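You operate a simulated robot arm through the tools that you are given. There is no shell and no other tool. Be economical: measure what you need, move in short steps, check, and stop when the job is done.

You run a simulated two-armed robot. Do the job below in one go: nothing can be reset, and whatever is moved stays where it is left.

TASK
Take the rag from the top of the window table and lay it out flat on the top of the ledger table.

The check looks at the end state, three seconds after you hand in, the way a careful person would. Anything else that was tipped, shoved, dropped, spilled or broken makes it a failure.

THE ROBOT
Two 7-joint arms with two-finger parallel grippers on one trunk, on a base that drives. Base frame: it is fixed to the floor where the robot stands at the start and does not move with it; the origin is under the middle of the robot, x ahead of it, y to its left, z up. Lengths are in mm, angles in degrees, forces in N, time in s.
The left shoulder is at the start at [70, 163, 1020], the right one opposite. Places, roughly: top of the ledger table [-1500, 500, 700]. Payload 3.43 kg a hand.
The TCP of each hand is the grasp point between the finger pads, 34 mm short of the fingertips. In the tool frame z runs along the fingers and y along their closing line. Largest opening 128 mm; finger width 24, thickness 12; the body of the gripper, 48 by 130 mm, starts 96 mm behind the TCP.
Orientation is told as [roll, pitch, yaw] about the base's x, y, z axes, in that order, counted from this pose: with the fingers straight down and closing along the base's y, the tool's x points along the base's -x, its y along +y and its z along -z.

THE INTERFACE
- The arms move only by the tool nudge_tool. It takes "left_steps", "right_steps" or both (then of equal length, played together; a hand with none holds still); each is a list of rows, each a list of 7 numbers: the shift along the base's x, y, z in mm, then the turn, a rotation vector about the base's x, y, z in rad, then the gripper command, from -1 (shut) to 1 (fully open), values between in proportion. In form: [[dx, dy, dz, rx, ry, rz, gripper], ...]. A call has 1 to 12 rows; each row shifts and turns the commanded pose from where the row before left it. A row lasts 0.2 s, in which the tool goes at most 50 mm and 8.6 degrees; a call with a longer step from one row to the next is refused whole, and so is a gripper value outside its range. Where a pose cannot be reached the arm comes as near as it can. A force on the tool above 40 N (or 10 N above the force at the start of the call, whichever is more), or a blocked arm, ends the call early, and 0.2 s more pass. The fingers move at their own pace (about 153 mm/s each) and stop on an object; they squeeze with about 22 N. The grip force told is the motor's: it shows also when the fingers shut on nothing. Time passes only in rows, and 0.2 s behind the last, so rows that do not move let the fingers close. It gives the time, the measured TCP pose, the force on the tool (base axes), the opening and the grip force at its end, in the units of the frame above (readings bear some noise).
- Cameras (640 x 400 px; columns grow to the right, rows downward): "scene" is now at [135.2, -0, 1257.6]; the picture's right is [-0.01, -1.00, 0.00], its down [-0.61, 0.01, -0.79] and it looks along [0.79, -0.01, -0.61] (base axes); focal length 296 px, centre (320, 200). "left" rides on the left gripper at [76, 11, -160] in its tool frame; the picture's right is [-0.15, 0.99, 0.00], its down [-0.88, -0.13, -0.46] and it looks along [-0.45, -0.07, 0.89] (tool axes); focal length 234 px, centre (320, 200). "right" rides on the right gripper at [76, -11, -160] in its tool frame; the picture's right is [0.15, 0.99, 0.00], its down [-0.88, 0.13, -0.46] and it looks along [-0.45, 0.07, 0.89] (tool axes); focal length 234 px, centre (320, 200). There is no depth. A picture from a camera that has moved, and an enlarged one, comes with that camera's place and axes in the base frame and with its lens. The place of the scene camera against the robot may be out by one fixed shift of up to 18 mm in any direction.
- camera(camera): a new picture of that camera. It takes no simulated time.
- move_column(by): slides the trunk up (or, below 0, down) by that many mm; the arms and the scene camera ride with it, the base frame stays. It gives what a move gives, with no picture.
- base_move(legs): drives the robot by 1 to 6 legs, each [ahead, left, turn to the left] in mm, mm and degrees, along the robot's own axes; the way and the turn of a leg run together, so that a leg with both is an arc; at most 1500 mm and 180 degrees a leg. The arms and the cameras ride along, it lands a little off, and it stops where it bumps. It gives what a move gives.
- turn_head(pan, tilt): turns the head with the scene camera to pan (to the left, within 86 degrees either way) and tilt (down, from -29 to 69), counted from straight ahead of the robot. It gives what a move gives.
- enlarge(camera, box): a new picture of the part [left, top, right, bottom] of that camera's present view, enlarged. It takes no simulated time.
- hand_in(): hands the job in; it is judged then, once.

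Go step by step. Nothing tells you exact positions but the pictures and the camera data: compare them with the known pose of the tool, close in by small moves and look again before you grip or let go. The budget is 120 turns and 92 pictures, counting those below and the enlarged ones. Unless the task says otherwise, let go and move clear before handing in, and close with one line.

The tools are called after ">>>" by a JSON object that holds its "fn" and its "kwargs". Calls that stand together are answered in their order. nudge_tool: Moves the arms, as the interface text tells. Its arguments: {"type":"object","properties":{"left_steps":{"type":"array"},"right_steps":{"type":"array"}},"required":[]} The other tools are called the same way: move_column (by) slides the trunk up or down; base_move (legs) drives the base; turn_head (pan, tilt) turns the head that bears the scene camera; camera (camera) takes a picture; enlarge (camera, box) takes an enlarged picture of a part of a camera's view; hand_in () hands the job in.

At the start:

```text
time: 0.0
left_ee_pos: [536.9, 183.2, 970.7]
left_tool_rot: [0.0, -0.1, 0.2]
left_wrist_force: [-0.7, 0.1, -0.5]
left_finger_gap: 128.1
left_finger_force: 0.0
right_ee_pos: [584.6, -261.2, 872.1]
right_tool_rot: [-0.1, 0.0, 0.1]
right_wrist_force: [0.6, -0.2, 0.1]
right_finger_gap: 127.8
right_finger_force: 0.1
trunk travel left (down, up): [-500.0, 440.0]
robot x, y, heading: [1.1, -2.6, -0.1]
head pan, tilt: [-0.8, 37.8]
```

scene: 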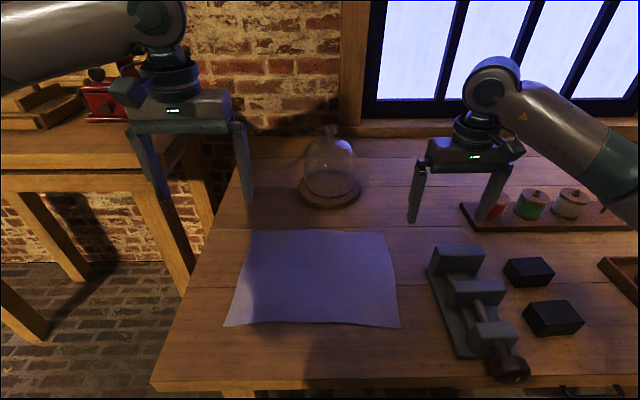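
right: 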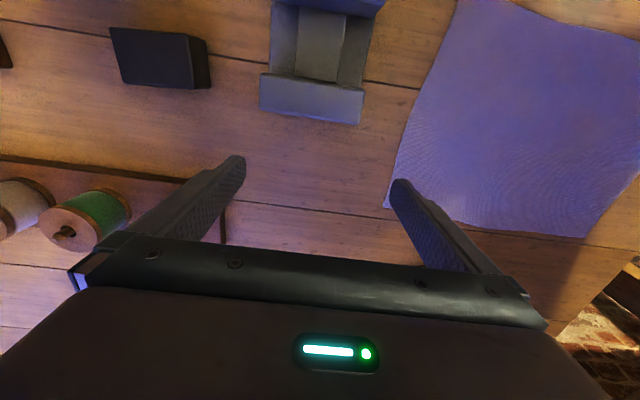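
left: 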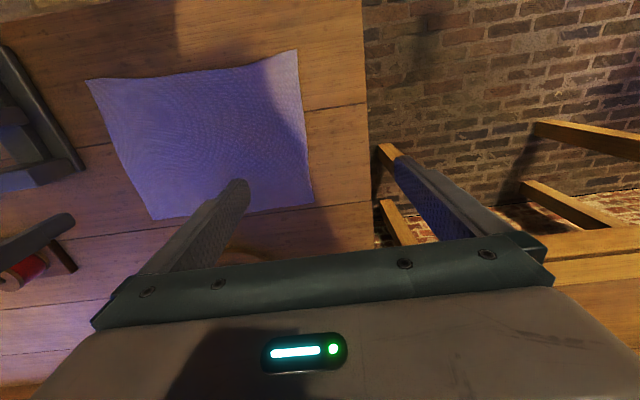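

The rag lies in front of me, at about x 450–730 and y -180–190 on the window table. I'll look round towards the ledger table behind on the left before moving.

>>> {"fn": "turn_head", "kwargs": {"pan": 86, "tilt": 25}}

>>> {"fn": "camera", "kwargs": {"camera": "scene"}}

>>> {"fn": "turn_head", "kwargs": {"pan": -86, "tilt": 25}}

>>> {"fn": "camera", "kwargs": {"camera": "scene"}}

>>> {"fn": "turn_head", "kwargs": {"pan": 0, "tilt": 50}}

>>> {"fn": "camera", "kwargs": {"camera": "scene"}}

```text
time: 1.6
left_ee_pos: [536.3, 182.9, 969.9]
left_tool_rot: [0.0, 0.0, -0.1]
left_wrist_force: [0.6, -0.2, -0.1]
left_finger_gap: 128.0
left_finger_force: 0.2
right_ee_pos: [585.2, -263.3, 871.1]
right_tool_rot: [-0.1, -0.1, 0.0]
right_wrist_force: [-0.4, -0.5, 0.1]
right_finger_gap: 127.8
right_finger_force: 0.1
trunk travel left (down, up): [-500.0, 440.0]
robot x, y, heading: [0.8, -3.4, -0.0]
head pan, tilt: [85.9, 25.0]
```

```text
88 pictures are left
camera scene: at [55.3, 93.2, 1277.7], right [1.0, -0.07, 0.0], down [-0.03, -0.42, -0.91], along [0.06, 0.9, -0.42], focal length 296 px, centre (320, 200)
```

scene: 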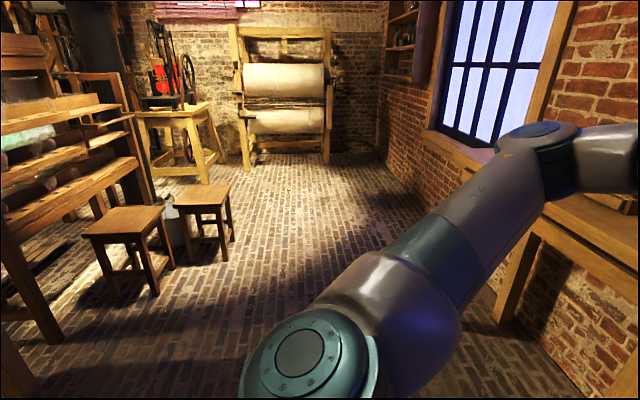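

```text
time: 4.2
left_ee_pos: [537.7, 183.1, 970.5]
left_tool_rot: [0.0, -0.1, 0.0]
left_wrist_force: [-0.7, 0.2, 0.0]
left_finger_gap: 128.1
left_finger_force: 0.1
right_ee_pos: [584.7, -261.4, 870.8]
right_tool_rot: [0.0, 0.0, 0.0]
right_wrist_force: [0.7, 0.0, 0.8]
right_finger_gap: 127.9
right_finger_force: 0.0
trunk travel left (down, up): [-500.0, 440.0]
robot x, y, heading: [-3.0, 0.1, 0.0]
head pan, tilt: [-85.9, 25.0]
```

```text
87 pictures are left
camera scene: at [55.3, -90.6, 1277.7], right [-1.0, -0.07, 0.0], down [-0.03, 0.42, -0.91], along [0.06, -0.9, -0.42], focal length 296 px, centre (320, 200)
```

scene: 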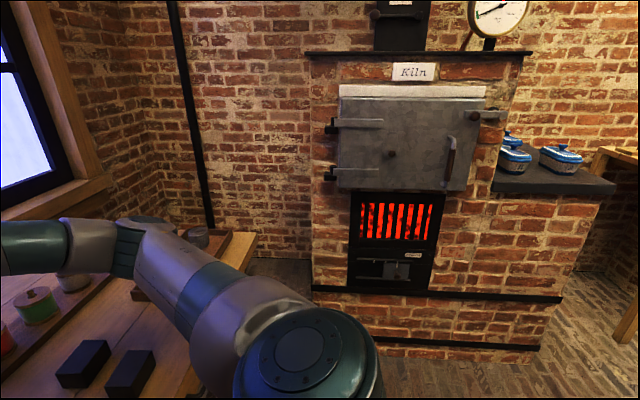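

```text
time: 5.8
left_ee_pos: [536.7, 183.3, 971.6]
left_tool_rot: [0.0, 0.0, 0.1]
left_wrist_force: [-0.1, 0.3, 0.5]
left_finger_gap: 128.2
left_finger_force: 0.1
right_ee_pos: [585.1, -262.1, 872.7]
right_tool_rot: [-0.1, 0.0, 0.0]
right_wrist_force: [-0.2, -0.5, 0.1]
right_finger_gap: 128.1
right_finger_force: 0.1
trunk travel left (down, up): [-500.0, 440.0]
robot x, y, heading: [-0.0, 1.1, 0.2]
head pan, tilt: [0.0, 50.0]
```

```text
86 pictures are left
camera scene: at [125.7, 1.2, 1240.2], right [0.0, -1.0, 0.0], down [-0.77, 0.0, -0.64], along [0.64, 0.0, -0.77], focal length 296 px, centre (320, 200)
```

scene: 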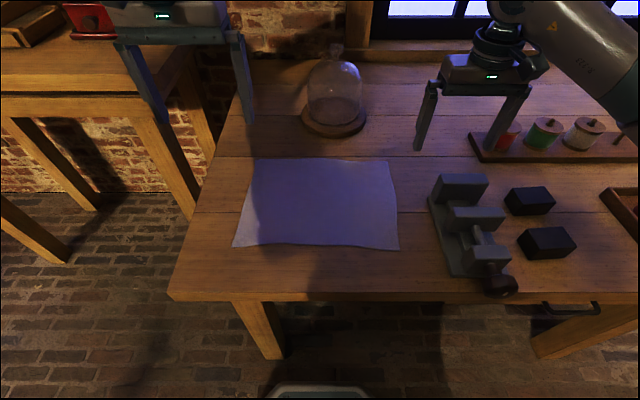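

The rag's near corners are at about [452,186] and [447,-164], and the table's front edge is at x≈337. I'll bring both hands above those corners, half closed, and check.

>>> {"fn": "nudge_tool", "kwargs": {"left_steps": [[-13, -5, -40, 0, 0, 0, -0.4], [-13, -5, -40, 0, 0, 0, -0.4], [-13, -5, -40, 0, 0, 0, -0.4], [-13, -5, -40, 0, 0, 0, -0.4], [-14, -3, -40, 0, 0, 0, -0.4]], "right_steps": [[-24, 23, -10, 0, 0, 0, -0.4], [-24, 23, -10, 0, 0, 0, -0.4], [-24, 23, -20, 0, 0, 0, -0.4], [-24, 23, -30, 0, 0, 0, -0.4], [-23, 25, -31, 0, 0, 0, -0.4]]}}

>>> {"fn": "camera", "kwargs": {"camera": "scene"}}

>>> {"fn": "camera", "kwargs": {"camera": "left"}}

>>> {"fn": "camera", "kwargs": {"camera": "right"}}

```text
time: 6.6
left_ee_pos: [502.6, 171.3, 863.5]
left_tool_rot: [-0.2, -0.1, -0.1]
left_wrist_force: [-1.0, 0.8, 0.6]
left_finger_gap: 38.4
left_finger_force: 0.0
right_ee_pos: [526.8, -204.7, 851.3]
right_tool_rot: [0.0, -2.1, -0.7]
right_wrist_force: [-3.5, 0.6, 17.4]
right_finger_gap: 38.4
right_finger_force: 0.0
trunk travel left (down, up): [-500.0, 440.0]
robot x, y, heading: [1.6, -3.8, 0.0]
head pan, tilt: [0.0, 50.0]
stopped in row 3 (right hand): the force on the tool passed its limit (the readings are from after the stop); the commanded pose is now the measured one
```

```text
85 pictures are left
camera scene: at [124.0, 1.5, 1240.5], right [0.0, -1.0, 0.0], down [-0.76, 0.0, -0.64], along [0.64, 0.0, -0.76], focal length 296 px, centre (320, 200)
```

scene: 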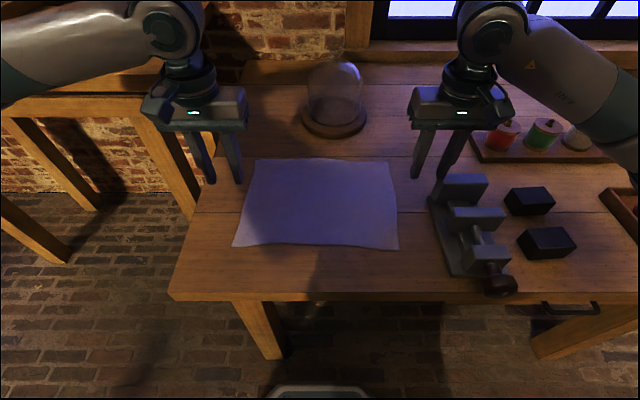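

```text
84 pictures are left
camera left: at [427.0, 184.5, 1022.5], right [0.15, 0.99, 0.0], down [0.88, -0.13, 0.46], along [0.45, -0.07, -0.89], focal length 234 px, centre (320, 200)
```

left: 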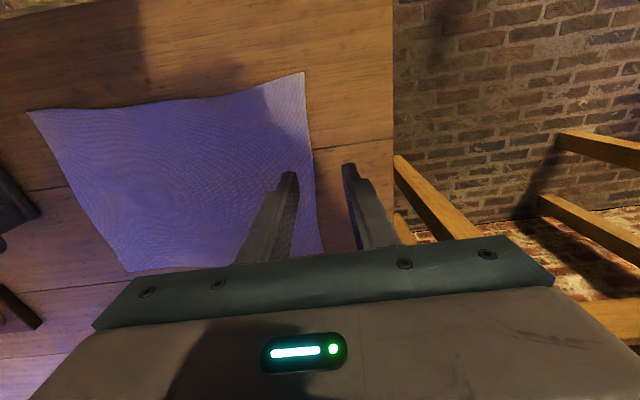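

```text
83 pictures are left
camera right: at [445.2, -214.6, 1008.4], right [-0.13, 0.99, 0.0], down [0.86, 0.12, 0.49], along [0.49, 0.06, -0.87], focal length 234 px, centre (320, 200)
```

right: 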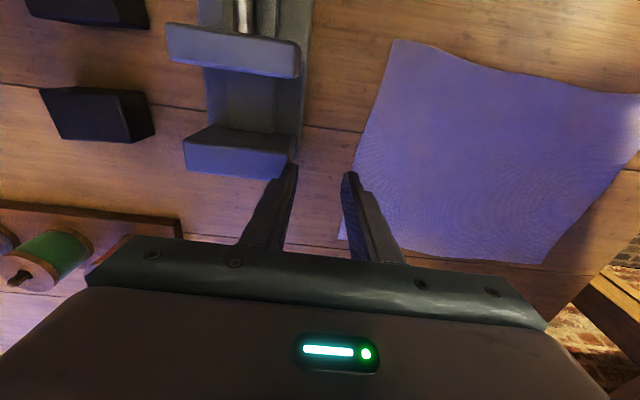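

The right fingertip brushed the vise's jaw, which is taller than I assumed, but the vise has not moved. I'll lift straight up, shift left, and then come down clear of it.

>>> {"fn": "nudge_tool", "kwargs": {"right_steps": [[0, 0, 25, 0, 0.0, 0, -0.4], [0, 0, 35, 0, 0.037, 0.012, -0.4], [-10, 32, 0, 0, 0, 0, -0.4], [-20, 32, 0, 0, 0, 0, -0.4], [-30, 0, -40, 0, 0, 0, -0.4], [0, 0, 0, 0, 0, 0, -0.4]], "left_steps": [[0, 0, 0, 0, 0, 0, -0.4], [0, 0, 0, 0, 0, 0, -0.4], [-10, 0, -30, 0, 0, 0, -0.4], [-12, 0, -35, 0, 0, 0, -0.4], [-10, -3, -30, 0, 0, 0, -0.4], [0, 0, 0, 0, 0, 0, -0.4]]}}

>>> {"fn": "camera", "kwargs": {"camera": "scene"}}

>>> {"fn": "camera", "kwargs": {"camera": "right"}}

>>> {"fn": "camera", "kwargs": {"camera": "left"}}

```text
time: 8.0
left_ee_pos: [476.3, 168.5, 774.0]
left_tool_rot: [-0.4, -0.7, 0.1]
left_wrist_force: [-4.7, 1.9, 26.2]
left_finger_gap: 37.4
left_finger_force: 0.0
right_ee_pos: [464.0, -142.1, 869.4]
right_tool_rot: [0.2, 0.0, 0.0]
right_wrist_force: [0.8, 0.1, 0.0]
right_finger_gap: 38.3
right_finger_force: 0.1
trunk travel left (down, up): [-500.0, 440.0]
robot x, y, heading: [1.7, 0.1, -0.0]
head pan, tilt: [0.0, 50.0]
stopped in row 6 (left hand): the force on the tool passed its limit (the readings are from after the stop); the commanded pose is now the measured one
```

```text
82 pictures are left
camera scene: at [124.5, 1.3, 1240.5], right [0.0, -1.0, 0.0], down [-0.77, 0.0, -0.64], along [0.64, 0.0, -0.77], focal length 296 px, centre (320, 200)
```

scene: 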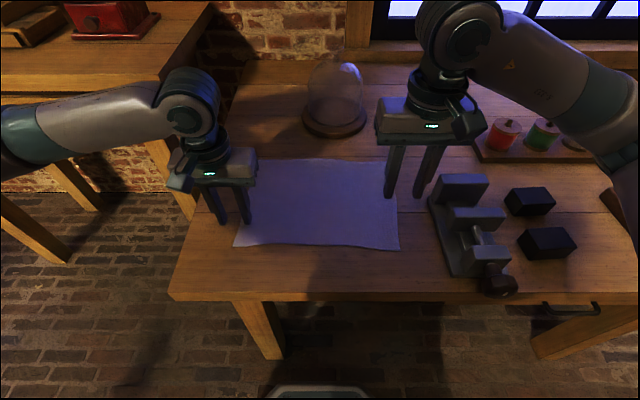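

```text
81 pictures are left
camera right: at [389.1, -152.0, 1029.3], right [-0.15, 0.99, 0.0], down [0.88, 0.13, 0.46], along [0.45, 0.07, -0.89], focal length 234 px, centre (320, 200)
```

right: 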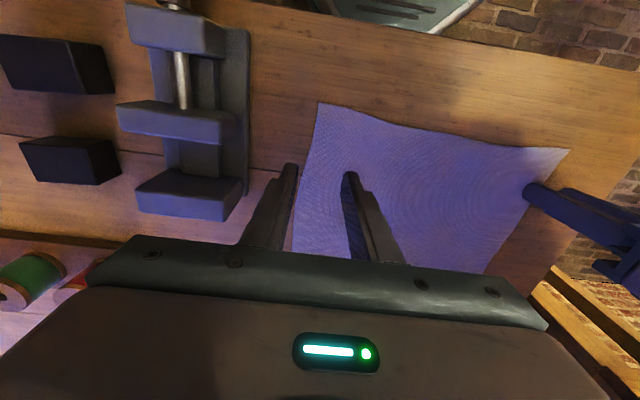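

```text
80 pictures are left
camera left: at [398.6, 181.9, 932.8], right [0.14, 0.99, 0.0], down [0.87, -0.13, 0.47], along [0.46, -0.07, -0.88], focal length 234 px, centre (320, 200)
```

left: 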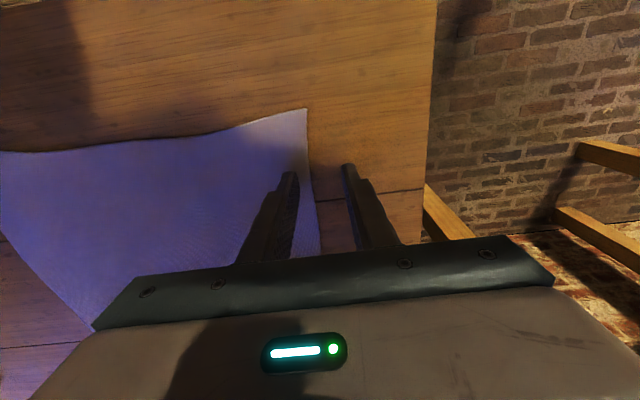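

The left fingertips touched down with the TCP at z 774, so the tabletop is really at z≈740, and both wrist views and the scene view agree. That puts the near corners at about [421,169] and [414,-149]; I'll place the hands just inside them and slightly above the cloth.

>>> {"fn": "nudge_tool", "kwargs": {"left_steps": [[0, 0, 12, 0, 0, 0, -0.4], [-19, -10, 4, 0, 0, 0, -0.4], [-19, -9, 0, 0, 0, 0, -0.4], [0, 0, 0, 0, 0, 0, -0.4], [0, 0, 0, 0, 0, 0, -0.4]], "right_steps": [[-16, 6, -20, 0, 0, 0, -0.4], [-16, 6, -25, 0, 0, 0, -0.4], [0, 0, -25, 0, 0, 0, -0.4], [0, 0, -10, 0, 0, 0, -0.4], [0, 0, 0, 0, 0, 0, -0.4]]}}

>>> {"fn": "camera", "kwargs": {"camera": "scene"}}

>>> {"fn": "camera", "kwargs": {"camera": "right"}}

>>> {"fn": "camera", "kwargs": {"camera": "left"}}

```text
time: 9.2
left_ee_pos: [440.7, 149.0, 787.3]
left_tool_rot: [-0.2, -0.7, 0.1]
left_wrist_force: [-0.8, 1.0, -0.1]
left_finger_gap: 38.5
left_finger_force: 0.0
right_ee_pos: [432.5, -129.2, 790.2]
right_tool_rot: [0.1, 0.1, 0.0]
right_wrist_force: [0.1, 0.5, -0.2]
right_finger_gap: 38.4
right_finger_force: 0.1
trunk travel left (down, up): [-500.0, 440.0]
robot x, y, heading: [0.9, -0.2, 0.1]
head pan, tilt: [0.0, 50.0]
```

```text
79 pictures are left
camera scene: at [126.5, 1.0, 1240.1], right [0.0, -1.0, 0.0], down [-0.77, 0.0, -0.64], along [0.64, 0.0, -0.77], focal length 296 px, centre (320, 200)
```

scene: 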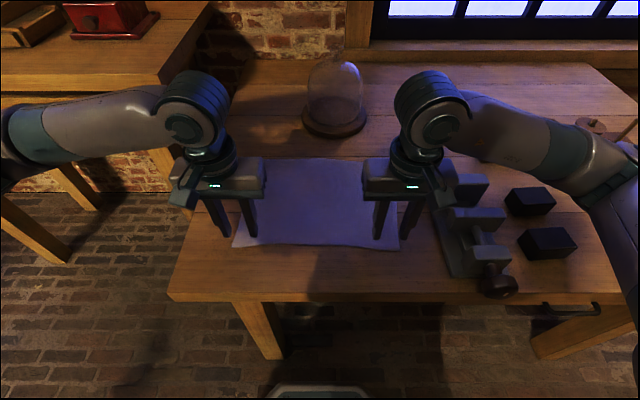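

```text
78 pictures are left
camera right: at [358.0, -139.7, 949.1], right [-0.15, 0.99, 0.0], down [0.88, 0.13, 0.45], along [0.45, 0.07, -0.89], focal length 234 px, centre (320, 200)
```

right: 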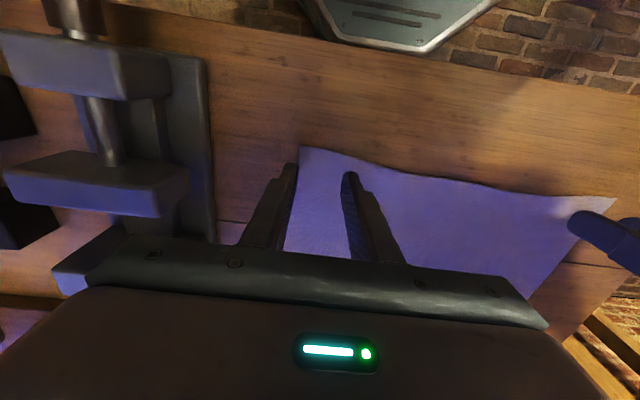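

```text
77 pictures are left
camera left: at [361.7, 160.6, 946.4], right [0.14, 0.99, 0.0], down [0.88, -0.13, 0.46], along [0.46, -0.07, -0.89], focal length 234 px, centre (320, 200)
```

left: 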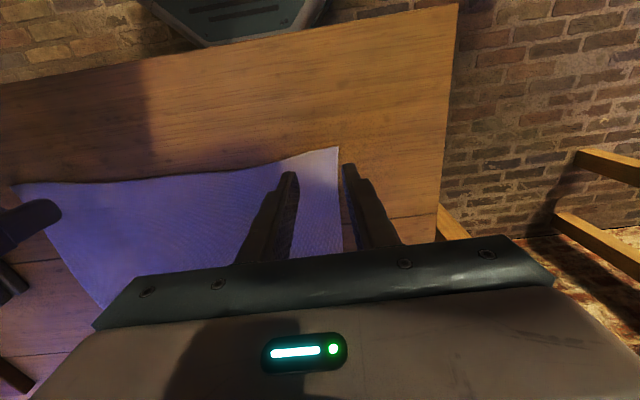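

The corners are confirmed at about [418,168] and [415,-149], so I'll move each hand 10 mm inward to get both fingers on cloth. Then I'll touch down lightly and pinch.

>>> {"fn": "nudge_tool", "kwargs": {"left_steps": [[-2, -10, 0, 0, 0, 0, -0.4], [0, 0, -8, 0, 0, 0, -0.4], [0, 0, -6, 0, 0, 0, -0.4], [0, 0, -1, 0, 0, 0, -0.4], [0, 0, 0, 0, 0, 0, -1], [0, 0, 0, 0, 0, 0, -1], [0, 0, 0, 0, 0, 0, -1]], "right_steps": [[0, 10, 0, 0, 0, 0, -0.4], [0, 0, -10, 0, 0, 0, -0.4], [0, 0, -6, 0, 0, 0, -0.4], [0, 0, -1, 0, 0, 0, -0.4], [0, 0, 0, 0, 0, 0, -1], [0, 0, 0, 0, 0, 0, -1], [0, 0, 0, 0, 0, 0, -1]]}}

>>> {"fn": "camera", "kwargs": {"camera": "right"}}

>>> {"fn": "camera", "kwargs": {"camera": "left"}}

```text
time: 10.9
left_ee_pos: [437.3, 138.3, 776.1]
left_tool_rot: [-0.3, -0.8, 0.1]
left_wrist_force: [-0.8, 0.8, 13.0]
left_finger_gap: 0.1
left_finger_force: 22.3
right_ee_pos: [433.5, -119.4, 776.5]
right_tool_rot: [0.1, -0.3, -0.1]
right_wrist_force: [-0.7, -1.6, 16.7]
right_finger_gap: 7.1
right_finger_force: 21.8
trunk travel left (down, up): [-500.0, 440.0]
robot x, y, heading: [1.2, 2.4, -0.2]
head pan, tilt: [0.0, 50.0]
stopped in row 7 (right hand): the force on the tool passed its limit (the readings are from after the stop); the commanded pose is now the measured one
```

```text
76 pictures are left
camera right: at [357.4, -130.3, 934.1], right [-0.15, 0.99, 0.0], down [0.88, 0.13, 0.46], along [0.46, 0.07, -0.89], focal length 234 px, centre (320, 200)
```

right: 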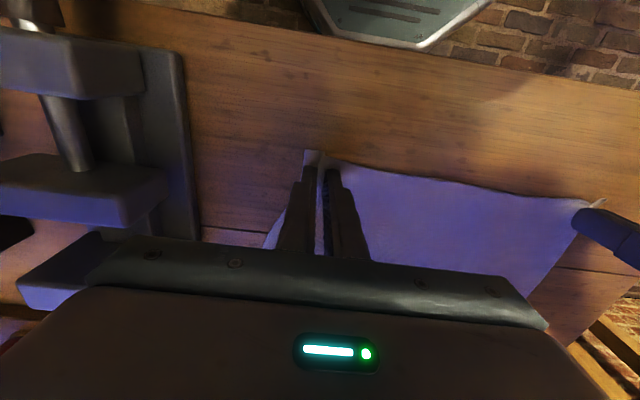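

```text
75 pictures are left
camera left: at [358.1, 151.2, 933.3], right [0.14, 0.99, 0.0], down [0.87, -0.13, 0.47], along [0.46, -0.07, -0.88], focal length 234 px, centre (320, 200)
```

left: 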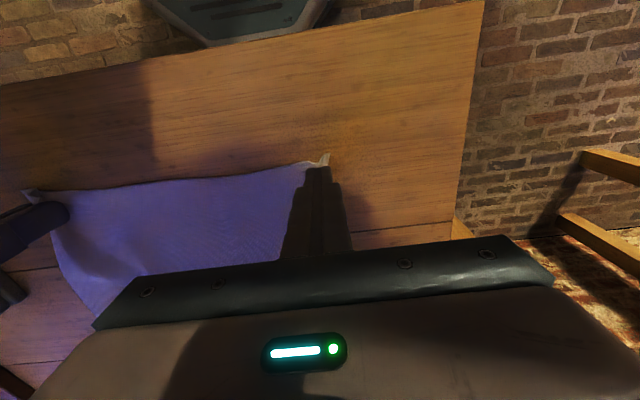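

Both pinches gathered cloth. The right one holds 7 mm of it, but the left gap reads about 0, so I'll lift a little to test.

>>> {"fn": "nudge_tool", "kwargs": {"left_steps": [[0, 0, 20, 0, 0, 0, -1], [0, 0, 20, 0, 0, 0, -1], [0, 0, 0, 0, 0, 0, -1]], "right_steps": [[0, 0, 20, 0, 0, 0, -1], [0, 0, 20, 0, 0, 0, -1], [0, 0, 0, 0, 0, 0, -1]]}}

>>> {"fn": "camera", "kwargs": {"camera": "scene"}}

>>> {"fn": "camera", "kwargs": {"camera": "left"}}

```text
time: 11.7
left_ee_pos: [439.7, 137.6, 815.0]
left_tool_rot: [-0.3, -0.7, 0.1]
left_wrist_force: [0.3, -0.2, 0.3]
left_finger_gap: 0.0
left_finger_force: 21.9
right_ee_pos: [435.1, -119.1, 813.3]
right_tool_rot: [0.1, -0.2, -0.1]
right_wrist_force: [-0.2, 0.3, 1.3]
right_finger_gap: 7.0
right_finger_force: 22.5
trunk travel left (down, up): [-500.0, 440.0]
robot x, y, heading: [1.4, 0.5, 0.1]
head pan, tilt: [0.0, 50.0]
```

```text
74 pictures are left
camera scene: at [126.6, 1.1, 1240.1], right [0.0, -1.0, 0.0], down [-0.77, 0.0, -0.64], along [0.64, 0.0, -0.77], focal length 296 px, centre (320, 200)
```

scene: 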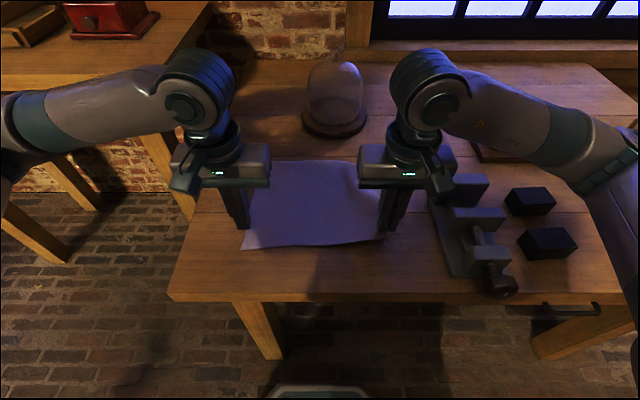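

```text
73 pictures are left
camera left: at [361.7, 149.5, 972.0], right [0.14, 0.99, 0.0], down [0.88, -0.13, 0.47], along [0.46, -0.07, -0.88], focal length 234 px, centre (320, 200)
```

left: 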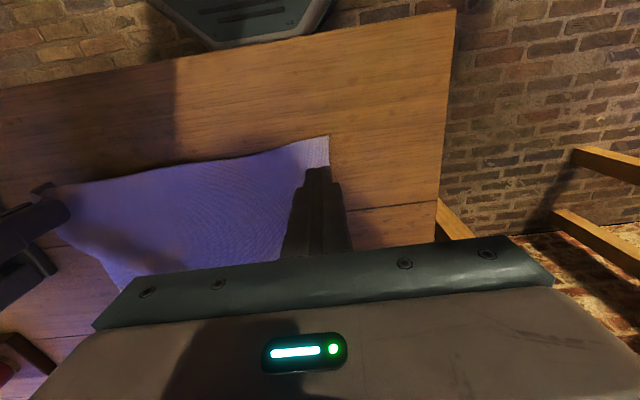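

The right hand holds its corner, but the left slipped off. The left corner is now at about [413,149], so I'll redo that pinch further inside, a bit wider and pressing a bit more.

>>> {"fn": "nudge_tool", "kwargs": {"left_steps": [[-3, -10, 0, 0, 0, 0, -0.3], [-3, -8, 0, 0, 0, 0, -0.3], [0, 0, -20, 0, 0, 0, -0.3], [0, 0, -15, 0, 0, 0, -0.3], [0, 0, -4, 0, 0, 0, -0.3], [0, 0, -2, 0, 0, 0, -0.3], [0, 0, -1, 0, 0, 0, -0.5], [0, 0, 0, 0, 0, 0, -0.75], [0, 0, 0, 0, 0, 0, -1], [0, 0, 0, 0, 0, 0, -1]]}}

>>> {"fn": "camera", "kwargs": {"camera": "left"}}

```text
time: 13.3
left_ee_pos: [431.8, 118.6, 776.1]
left_tool_rot: [-0.5, -1.0, 0.0]
left_wrist_force: [-4.5, -3.4, 22.8]
left_finger_gap: 7.3
left_finger_force: 21.8
right_ee_pos: [433.9, -119.5, 814.1]
right_tool_rot: [0.1, -0.1, -0.1]
right_wrist_force: [0.1, 2.3, -0.2]
right_finger_gap: 6.6
right_finger_force: 21.9
trunk travel left (down, up): [-500.0, 440.0]
robot x, y, heading: [-0.1, -4.6, 0.2]
head pan, tilt: [0.0, 50.0]
stopped in row 8 (left hand): the force on the tool passed its limit (the readings are from after the stop); the commanded pose is now the measured one
```

```text
72 pictures are left
camera left: at [353.4, 132.1, 932.8], right [0.15, 0.99, -0.01], down [0.87, -0.12, 0.47], along [0.47, -0.08, -0.88], focal length 234 px, centre (320, 200)
```

left: 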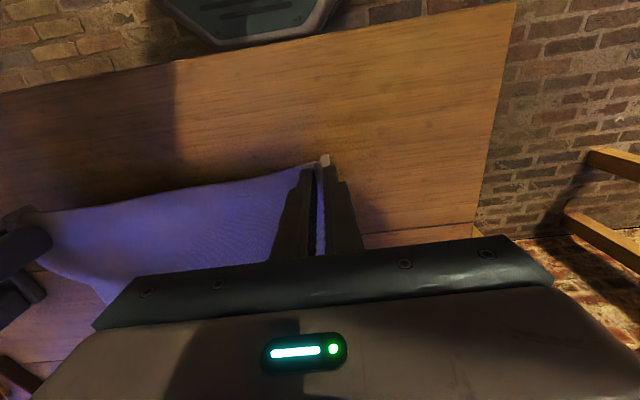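

Left now holds 7 mm too. I'll level the hands and lift a bit.

>>> {"fn": "nudge_tool", "kwargs": {"left_steps": [[0, 0, 20, 0, 0, 0, -1], [0, 0, 18, 0, 0, 0, -1], [0, 0, 20, 0, 0, 0, -1], [0, 0, 20, 0, 0, 0, -1], [0, 0, 20, 0, 0, 0, -1], [0, 0, 0, 0, 0, 0, -1]], "right_steps": [[0, 0, 0, 0, 0, 0, -1], [0, 0, 0, 0, 0, 0, -1], [0, 0, 20, 0, 0, 0, -1], [0, 0, 20, 0, 0, 0, -1], [0, 0, 20, 0, 0, 0, -1], [0, 0, 0, 0, 0, 0, -1]]}}

>>> {"fn": "camera", "kwargs": {"camera": "scene"}}

```text
time: 14.7
left_ee_pos: [432.0, 118.2, 871.6]
left_tool_rot: [-0.5, -0.9, 0.3]
left_wrist_force: [0.6, -1.2, 0.3]
left_finger_gap: 7.2
left_finger_force: 22.3
right_ee_pos: [435.9, -119.8, 874.5]
right_tool_rot: [0.2, 0.0, -0.2]
right_wrist_force: [0.0, -0.2, 0.1]
right_finger_gap: 6.8
right_finger_force: 21.9
trunk travel left (down, up): [-500.0, 440.0]
robot x, y, heading: [-0.9, -5.2, -0.1]
head pan, tilt: [0.0, 50.0]
```

```text
71 pictures are left
camera scene: at [126.8, 0.9, 1240.1], right [0.0, -1.0, 0.0], down [-0.77, 0.0, -0.64], along [0.64, 0.0, -0.77], focal length 296 px, centre (320, 200)
```

scene: 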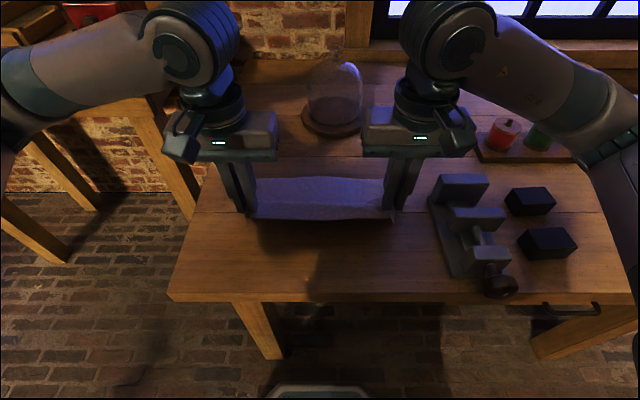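

The rag hangs between both hands. I'll raise the trunk to clear it fully, back off, then turn left and look.

>>> {"fn": "move_column", "kwargs": {"by": 220}}

>>> {"fn": "base_move", "kwargs": {"legs": [[-350, 0, 0]]}}

>>> {"fn": "turn_head", "kwargs": {"pan": 0, "tilt": 38}}

>>> {"fn": "camera", "kwargs": {"camera": "scene"}}

>>> {"fn": "turn_head", "kwargs": {"pan": 86, "tilt": 35}}

>>> {"fn": "camera", "kwargs": {"camera": "scene"}}

```text
time: 17.0
left_ee_pos: [431.9, 118.9, 1092.1]
left_tool_rot: [-0.3, -0.8, 0.1]
left_wrist_force: [0.3, -0.1, -1.5]
left_finger_gap: 7.0
left_finger_force: 21.1
right_ee_pos: [435.8, -119.0, 1094.4]
right_tool_rot: [0.2, -0.1, -0.2]
right_wrist_force: [0.5, 0.5, -0.2]
right_finger_gap: 6.9
right_finger_force: 22.0
trunk travel left (down, up): [-720.0, 220.0]
robot x, y, heading: [1.0, 0.6, -0.0]
head pan, tilt: [0.0, 50.0]
```

```text
time: 19.3
left_ee_pos: [79.4, 118.1, 1091.3]
left_tool_rot: [-0.5, -0.9, 0.0]
left_wrist_force: [0.6, 0.1, -0.7]
left_finger_gap: 7.1
left_finger_force: 22.1
right_ee_pos: [81.4, -118.9, 1095.1]
right_tool_rot: [0.2, -0.2, -0.2]
right_wrist_force: [-0.5, 0.5, -0.7]
right_finger_gap: 6.9
right_finger_force: 23.0
trunk travel left (down, up): [-720.0, 220.0]
robot x, y, heading: [-352.0, -1.4, -0.3]
head pan, tilt: [0.0, 50.0]
```

```text
time: 20.1
left_ee_pos: [78.5, 118.3, 1091.5]
left_tool_rot: [-0.4, -0.9, 0.0]
left_wrist_force: [0.3, -1.5, -0.4]
left_finger_gap: 7.1
left_finger_force: 21.8
right_ee_pos: [81.7, -120.4, 1094.8]
right_tool_rot: [0.1, -0.1, -0.3]
right_wrist_force: [-0.5, 0.5, -0.7]
right_finger_gap: 7.5
right_finger_force: 22.0
trunk travel left (down, up): [-720.0, 220.0]
robot x, y, heading: [-352.3, 1.5, -0.3]
head pan, tilt: [0.0, 38.0]
```

```text
70 pictures are left
camera scene: at [-217.9, 1.2, 1477.3], right [0.0, -1.0, 0.0], down [-0.62, 0.0, -0.79], along [0.79, 0.0, -0.62], focal length 296 px, centre (320, 200)
```

scene: 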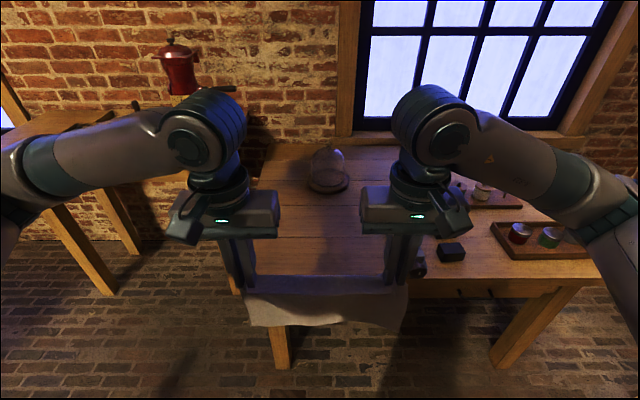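

```text
time: 21.7
left_ee_pos: [79.2, 117.5, 1091.2]
left_tool_rot: [-0.4, -0.9, 0.0]
left_wrist_force: [-1.0, 0.0, 0.2]
left_finger_gap: 7.2
left_finger_force: 22.2
right_ee_pos: [81.4, -120.7, 1093.7]
right_tool_rot: [0.1, -0.2, -0.3]
right_wrist_force: [-0.1, 0.2, -0.2]
right_finger_gap: 7.0
right_finger_force: 21.8
trunk travel left (down, up): [-720.0, 220.0]
robot x, y, heading: [-351.8, -0.7, -0.1]
head pan, tilt: [85.9, 35.0]
```

```text
69 pictures are left
camera scene: at [-297.2, 89.3, 1481.9], right [1.0, -0.07, 0.0], down [-0.04, -0.57, -0.82], along [0.06, 0.82, -0.57], focal length 296 px, centre (320, 200)
```

scene: 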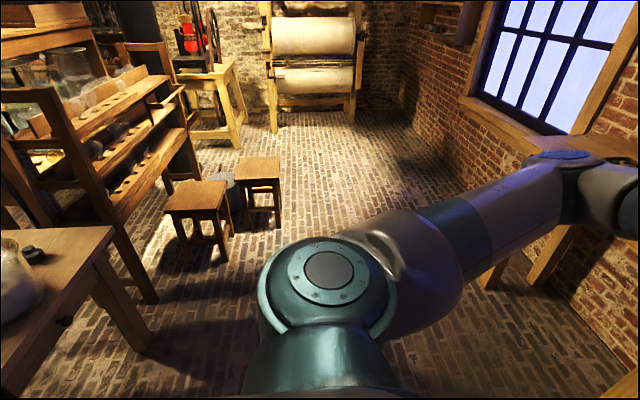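

The cloth hangs well, and the ledger table's near edge seems to be at x≈-1040. I'll turn 180° in place and look.

>>> {"fn": "turn_head", "kwargs": {"pan": 0, "tilt": 38}}

>>> {"fn": "base_move", "kwargs": {"legs": [[0, 0, 90], [0, 0, 90]]}}

>>> {"fn": "camera", "kwargs": {"camera": "scene"}}

```text
time: 23.3
left_ee_pos: [79.1, 117.6, 1090.9]
left_tool_rot: [-0.4, -0.9, 0.0]
left_wrist_force: [0.2, 0.4, -0.2]
left_finger_gap: 6.9
left_finger_force: 22.2
right_ee_pos: [80.7, -120.2, 1094.0]
right_tool_rot: [0.1, 0.0, -0.2]
right_wrist_force: [-0.7, 0.1, -0.1]
right_finger_gap: 7.2
right_finger_force: 22.0
trunk travel left (down, up): [-720.0, 220.0]
robot x, y, heading: [-352.0, -1.1, -0.3]
head pan, tilt: [0.0, 38.0]
```

```text
time: 31.2
left_ee_pos: [-791.9, -85.3, 1091.5]
left_tool_rot: [-0.4, -0.9, 175.9]
left_wrist_force: [0.1, 0.6, 0.5]
left_finger_gap: 2.7
left_finger_force: 22.0
right_ee_pos: [-777.3, 150.9, 1094.2]
right_tool_rot: [0.2, -0.1, 175.5]
right_wrist_force: [-0.1, -0.2, -0.4]
right_finger_gap: 2.6
right_finger_force: 22.2
trunk travel left (down, up): [-720.0, 220.0]
robot x, y, heading: [-351.7, -0.5, 175.9]
head pan, tilt: [0.0, 38.0]
```

```text
68 pictures are left
camera scene: at [-490.5, 11.7, 1477.3], right [0.07, 1.0, 0.0], down [0.61, -0.05, -0.79], along [-0.79, 0.06, -0.62], focal length 296 px, centre (320, 200)
```

scene: 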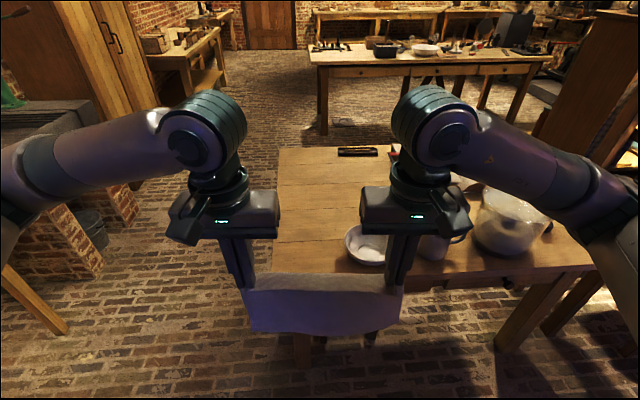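

The ledger table is ahead: x about -1040 to -1950, left edge at y≈-106, with a bowl, jug and jar at the front and a black item and a red item at the back. The grips read thinner (2.7 mm), so I'll check the hold.

>>> {"fn": "enlarge", "kwargs": {"camera": "scene", "box": [200, 200, 440, 350]}}

>>> {"fn": "camera", "kwargs": {"camera": "left"}}

>>> {"fn": "camera", "kwargs": {"camera": "right"}}

```text
2.67 times, centred on (320, 275) of scene
camera zoom: at [-490.5, 11.7, 1477.3], right [0.07, 1.0, 0.0], down [0.61, -0.05, -0.79], along [-0.79, 0.06, -0.62], focal length 790 px, centre (320, 0)
```

zoom: 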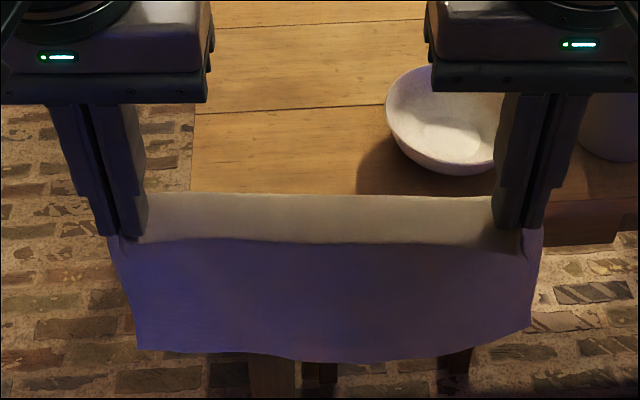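

```text
66 pictures are left
camera left: at [-714.5, -103.3, 1249.0], right [-0.22, -0.98, -0.01], down [-0.86, 0.19, 0.47], along [-0.46, 0.11, -0.88], focal length 234 px, centre (320, 200)
```

left: 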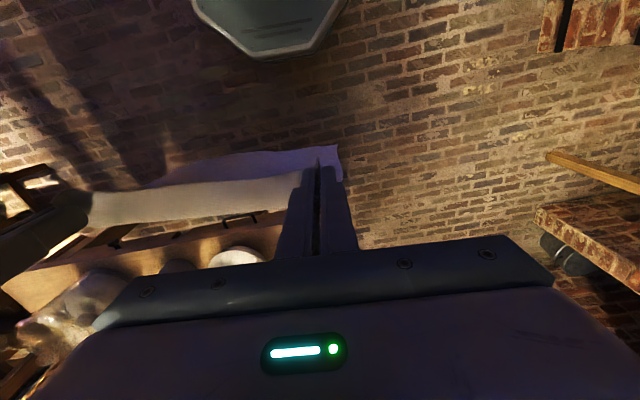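

```text
65 pictures are left
camera right: at [-699.8, 158.0, 1253.4], right [0.07, -1.0, 0.0], down [-0.89, -0.06, 0.46], along [-0.46, -0.03, -0.89], focal length 234 px, centre (320, 200)
```

right: 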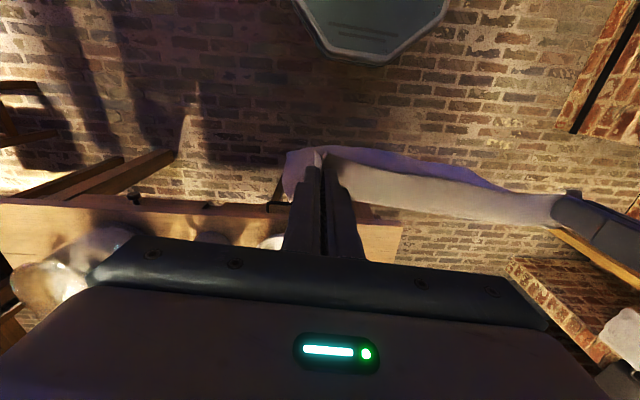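

The hold looks even, but the cloth's hanging length is unclear from above. I'll raise the hands gently to see the sheet more from the front.

>>> {"fn": "nudge_tool", "kwargs": {"left_steps": [[0, 0, 25, 0, 0, 0, -1], [0, 0, 25, 0, 0, 0, -1], [0, 0, 25, 0, 0, 0, -1], [0, 0, 25, 0, 0, 0, -1], [0, 0, 25, 0, 0, 0, -1], [0, 0, 25, 0, 0, 0, -1], [0, 0, 0, 0, 0, 0, -1]], "right_steps": [[0, 0, 25, 0, 0, 0, -1], [0, 0, 25, 0, 0, 0, -1], [0, 0, 25, 0, 0, 0, -1], [0, 0, 25, 0, 0, 0, -1], [0, 0, 25, 0, 0, 0, -1], [0, 0, 25, 0, 0, 0, -1], [0, 0, 0, 0, 0, 0, -1]]}}

>>> {"fn": "camera", "kwargs": {"camera": "scene"}}

```text
time: 32.8
left_ee_pos: [-791.2, -84.0, 1239.8]
left_tool_rot: [-0.4, -0.8, 175.9]
left_wrist_force: [0.0, -0.8, 0.5]
left_finger_gap: 2.7
left_finger_force: 21.9
right_ee_pos: [-779.3, 150.0, 1244.8]
right_tool_rot: [0.3, 0.0, 175.6]
right_wrist_force: [-0.4, -0.8, -0.3]
right_finger_gap: 2.3
right_finger_force: 22.0
trunk travel left (down, up): [-720.0, 220.0]
robot x, y, heading: [-355.2, -1.9, 175.6]
head pan, tilt: [0.0, 38.0]
```

```text
64 pictures are left
camera scene: at [-491.1, 11.8, 1477.2], right [0.07, 1.0, 0.0], down [0.61, -0.05, -0.79], along [-0.79, 0.06, -0.62], focal length 296 px, centre (320, 200)
```

scene: 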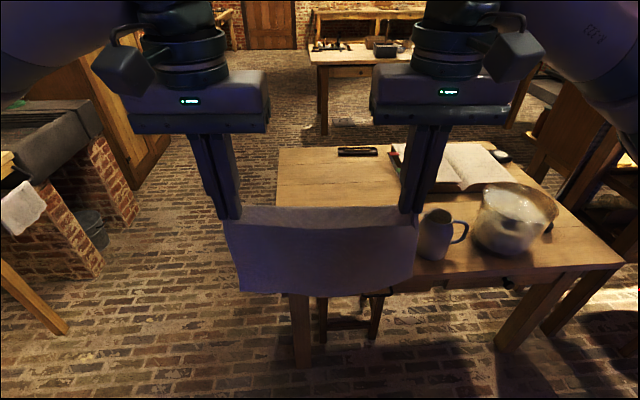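

The sheet hangs full width with both hands holding. The free space is the table's left part, with the open book at y>440, bowl at about [-1160,200] and black case at about [-1830,300]. I'll go to the table's left side (robot at about [-1480,-500]) and lay it from there.

>>> {"fn": "base_move", "kwargs": {"legs": [[0, 290, 0], [0, 290, 0]]}}

>>> {"fn": "camera", "kwargs": {"camera": "scene"}}

```text
time: 36.4
left_ee_pos: [-826.8, -673.2, 1238.9]
left_tool_rot: [-0.4, -0.9, 176.8]
left_wrist_force: [0.7, -0.8, 0.1]
left_finger_gap: 2.9
left_finger_force: 21.9
right_ee_pos: [-820.7, -439.1, 1243.9]
right_tool_rot: [0.1, -0.2, 176.5]
right_wrist_force: [-0.4, 0.0, 0.1]
right_finger_gap: 2.4
right_finger_force: 21.7
trunk travel left (down, up): [-720.0, 220.0]
robot x, y, heading: [-391.8, -585.2, 176.8]
head pan, tilt: [0.0, 38.0]
```

```text
63 pictures are left
camera scene: at [-529.3, -573.2, 1477.3], right [0.06, 1.0, 0.0], down [0.61, -0.04, -0.79], along [-0.79, 0.05, -0.62], focal length 296 px, centre (320, 200)
```

scene: 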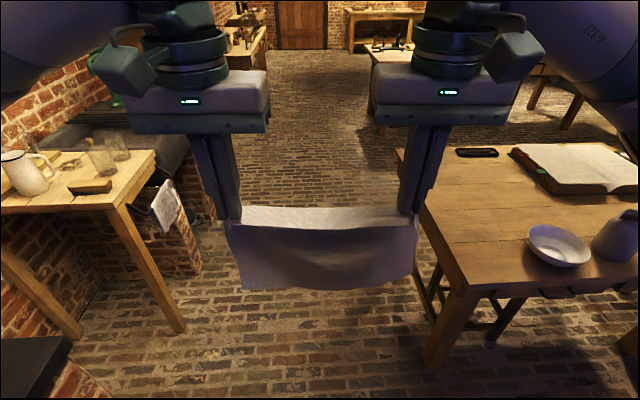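

The passage is clear: the side table to the left is beyond y -1200 and the ledger table's left edge is near y -100. I'll drive ahead in two legs and turn to face the table.

>>> {"fn": "base_move", "kwargs": {"legs": [[545, 0, 0], [545, 0, 0]]}}

>>> {"fn": "base_move", "kwargs": {"legs": [[0, 0, -43], [0, 0, -43]]}}

>>> {"fn": "camera", "kwargs": {"camera": "scene"}}

```text
time: 42.4
left_ee_pos: [-1942.4, -610.6, 1240.4]
left_tool_rot: [-0.4, -0.8, 176.5]
left_wrist_force: [0.3, 0.8, 0.7]
left_finger_gap: 3.0
left_finger_force: 22.0
right_ee_pos: [-1935.2, -376.6, 1244.1]
right_tool_rot: [0.2, -0.2, 176.2]
right_wrist_force: [-0.3, 0.4, 0.2]
right_finger_gap: 2.6
right_finger_force: 21.9
trunk travel left (down, up): [-720.0, 220.0]
robot x, y, heading: [-1507.3, -520.3, 176.4]
head pan, tilt: [0.0, 38.0]
```

```text
time: 46.7
left_ee_pos: [-1635.3, -95.5, 1239.5]
left_tool_rot: [-0.4, -0.8, 91.8]
left_wrist_force: [0.1, -0.7, 0.0]
left_finger_gap: 2.6
left_finger_force: 22.1
right_ee_pos: [-1401.9, -81.5, 1243.4]
right_tool_rot: [0.2, -0.1, 91.6]
right_wrist_force: [-0.2, 0.8, -1.4]
right_finger_gap: 2.2
right_finger_force: 21.8
trunk travel left (down, up): [-720.0, 220.0]
robot x, y, heading: [-1508.0, -521.5, 91.7]
head pan, tilt: [0.0, 38.0]
```

```text
62 pictures are left
camera scene: at [-1512.2, -383.1, 1477.3], right [1.0, 0.03, 0.0], down [0.02, -0.62, -0.79], along [-0.02, 0.79, -0.62], focal length 296 px, centre (320, 200)
```

scene: 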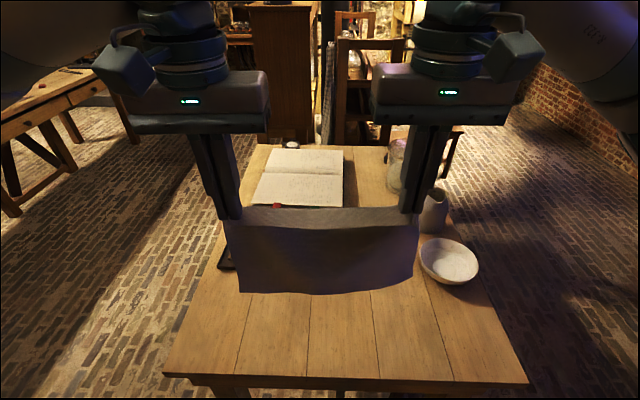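

The near table edge is at y≈-86 and there is a large free area from x≈-1800 to -1200, up to y≈450. I'll reach 240 mm forward over the table, then bring the trunk down 180 mm.

>>> {"fn": "nudge_tool", "kwargs": {"left_steps": [[0, 30, 0, 0, 0, 0, -1], [0, 30, 0, 0, 0, 0, -1], [0, 30, 0, 0, 0, 0, -1], [0, 30, 0, 0, 0, 0, -1], [0, 30, 0, 0, 0, 0, -1], [0, 30, 0, 0, 0, 0, -1], [0, 30, 0, 0, 0, 0, -1], [0, 30, 0, 0, 0, 0, -1], [0, 0, 0, 0, 0, 0, -1]], "right_steps": [[0, 28, 0, 0, 0, 0, -1], [0, 28, 0, 0, 0, 0, -1], [0, 28, 0, 0, 0, 0, -1], [0, 28, 0, 0, 0, 0, -1], [0, 28, 0, 0, 0, 0, -1], [0, 28, 0, 0, 0, 0, -1], [0, 28, 0, 0, 0, 0, -1], [0, 30, 0, 0, 0, 0, -1], [0, 0, 0, 0, 0, 0, -1]]}}

>>> {"fn": "move_column", "kwargs": {"by": -180}}

>>> {"fn": "camera", "kwargs": {"camera": "scene"}}

>>> {"fn": "camera", "kwargs": {"camera": "right"}}

```text
time: 48.7
left_ee_pos: [-1633.1, 147.3, 1238.5]
left_tool_rot: [-0.5, -1.0, 91.8]
left_wrist_force: [0.4, -0.7, -0.2]
left_finger_gap: 2.4
left_finger_force: 22.3
right_ee_pos: [-1400.5, 144.1, 1245.6]
right_tool_rot: [0.2, -0.2, 91.5]
right_wrist_force: [-0.1, -0.7, 0.4]
right_finger_gap: 2.4
right_finger_force: 22.1
trunk travel left (down, up): [-720.0, 220.0]
robot x, y, heading: [-1506.5, -518.3, 91.7]
head pan, tilt: [0.0, 38.0]
```

```text
time: 50.7
left_ee_pos: [-1632.8, 147.7, 1057.6]
left_tool_rot: [-0.5, -0.9, 91.8]
left_wrist_force: [0.2, 0.4, -1.0]
left_finger_gap: 2.7
left_finger_force: 21.9
right_ee_pos: [-1400.7, 146.0, 1064.8]
right_tool_rot: [0.3, 0.0, 91.5]
right_wrist_force: [0.7, -0.7, -0.7]
right_finger_gap: 2.3
right_finger_force: 22.0
trunk travel left (down, up): [-540.0, 400.0]
robot x, y, heading: [-1504.4, -522.6, 91.8]
head pan, tilt: [0.0, 38.0]
```

```text
61 pictures are left
camera scene: at [-1512.1, -383.3, 1297.4], right [1.0, 0.03, 0.0], down [0.02, -0.62, -0.79], along [-0.02, 0.79, -0.62], focal length 296 px, centre (320, 200)
```

scene: 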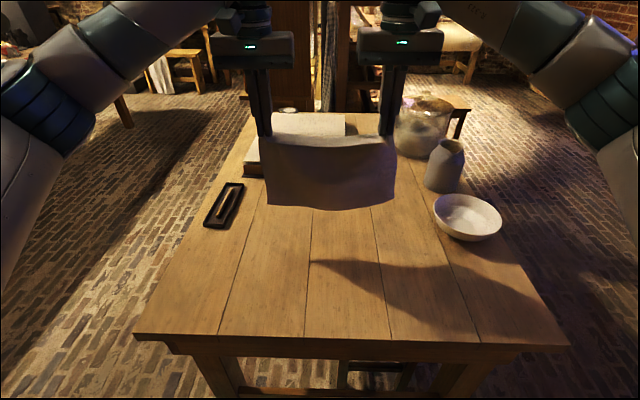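

```text
60 pictures are left
camera right: at [-1386.2, 71.0, 1224.4], right [-0.98, -0.17, 0.0], down [-0.15, 0.88, 0.46], along [-0.08, 0.45, -0.89], focal length 234 px, centre (320, 200)
```

right: 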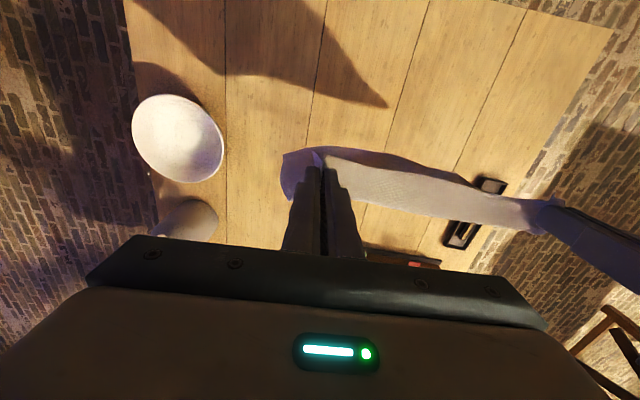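

The cloth hangs above the free area, with its bottom edge near z 800. I'll lower 90 mm more and look for contact.

>>> {"fn": "nudge_tool", "kwargs": {"left_steps": [[0, 0, -30, 0, 0, 0, -1], [0, 0, -30, 0, 0, 0, -1], [0, 0, -30, 0, 0, 0, -1], [0, 0, 0, 0, 0, 0, -1]], "right_steps": [[0, 0, -32, 0, 0, 0, -1], [0, 0, -32, 0, 0, 0, -1], [0, 0, -32, 0, 0, 0, -1], [0, 0, 0, 0, 0, 0, -1]]}}

>>> {"fn": "camera", "kwargs": {"camera": "scene"}}

```text
time: 51.7
left_ee_pos: [-1634.3, 145.1, 967.3]
left_tool_rot: [-0.4, -1.0, 91.8]
left_wrist_force: [0.2, -1.3, 0.3]
left_finger_gap: 2.8
left_finger_force: 21.6
right_ee_pos: [-1402.1, 143.7, 970.1]
right_tool_rot: [0.2, -0.2, 91.5]
right_wrist_force: [-0.3, 0.2, -0.4]
right_finger_gap: 2.3
right_finger_force: 21.6
trunk travel left (down, up): [-540.0, 400.0]
robot x, y, heading: [-1503.8, -520.7, 91.8]
head pan, tilt: [0.0, 38.0]
```

```text
59 pictures are left
camera scene: at [-1512.1, -383.9, 1297.5], right [1.0, 0.03, 0.0], down [0.02, -0.62, -0.79], along [-0.02, 0.79, -0.62], focal length 296 px, centre (320, 200)
```

scene: 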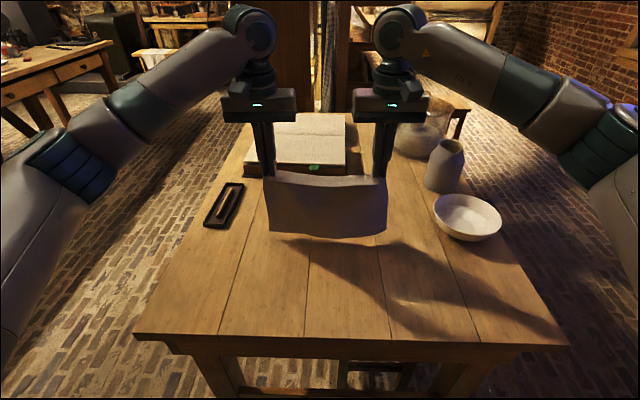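

The bottom edge looks close to the table, going by the shadow. I'll lower 30 mm more and zoom in to see whether it stays put.

>>> {"fn": "nudge_tool", "kwargs": {"left_steps": [[0, 0, -15, 0, 0, 0, -1], [0, 0, -15, 0, 0, 0, -1], [0, 0, 0, 0, 0, 0, -1]], "right_steps": [[0, 0, -15, 0, 0, 0, -1], [0, 0, -15, 0, 0, 0, -1], [0, 0, 0, 0, 0, 0, -1]]}}

>>> {"fn": "enlarge", "kwargs": {"camera": "scene", "box": [200, 140, 440, 290]}}

```text
time: 52.5
left_ee_pos: [-1633.2, 147.6, 936.4]
left_tool_rot: [-0.4, -1.0, 91.8]
left_wrist_force: [0.5, -1.0, 0.2]
left_finger_gap: 2.7
left_finger_force: 22.2
right_ee_pos: [-1402.2, 144.7, 937.7]
right_tool_rot: [0.2, -0.2, 91.5]
right_wrist_force: [-1.5, 0.2, -0.4]
right_finger_gap: 2.4
right_finger_force: 21.5
trunk travel left (down, up): [-540.0, 400.0]
robot x, y, heading: [-1506.0, -522.5, 91.7]
head pan, tilt: [0.0, 38.0]
```

```text
2.67 times, centred on (320, 215) of scene
camera zoom: at [-1512.2, -383.3, 1297.4], right [1.0, 0.03, 0.0], down [0.02, -0.62, -0.79], along [-0.02, 0.79, -0.62], focal length 790 px, centre (320, 160)
```

zoom: 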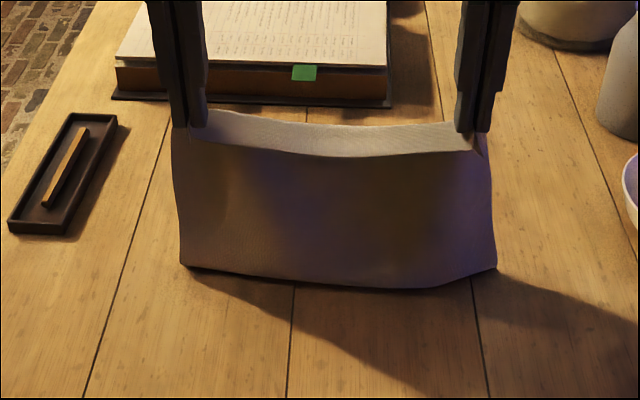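

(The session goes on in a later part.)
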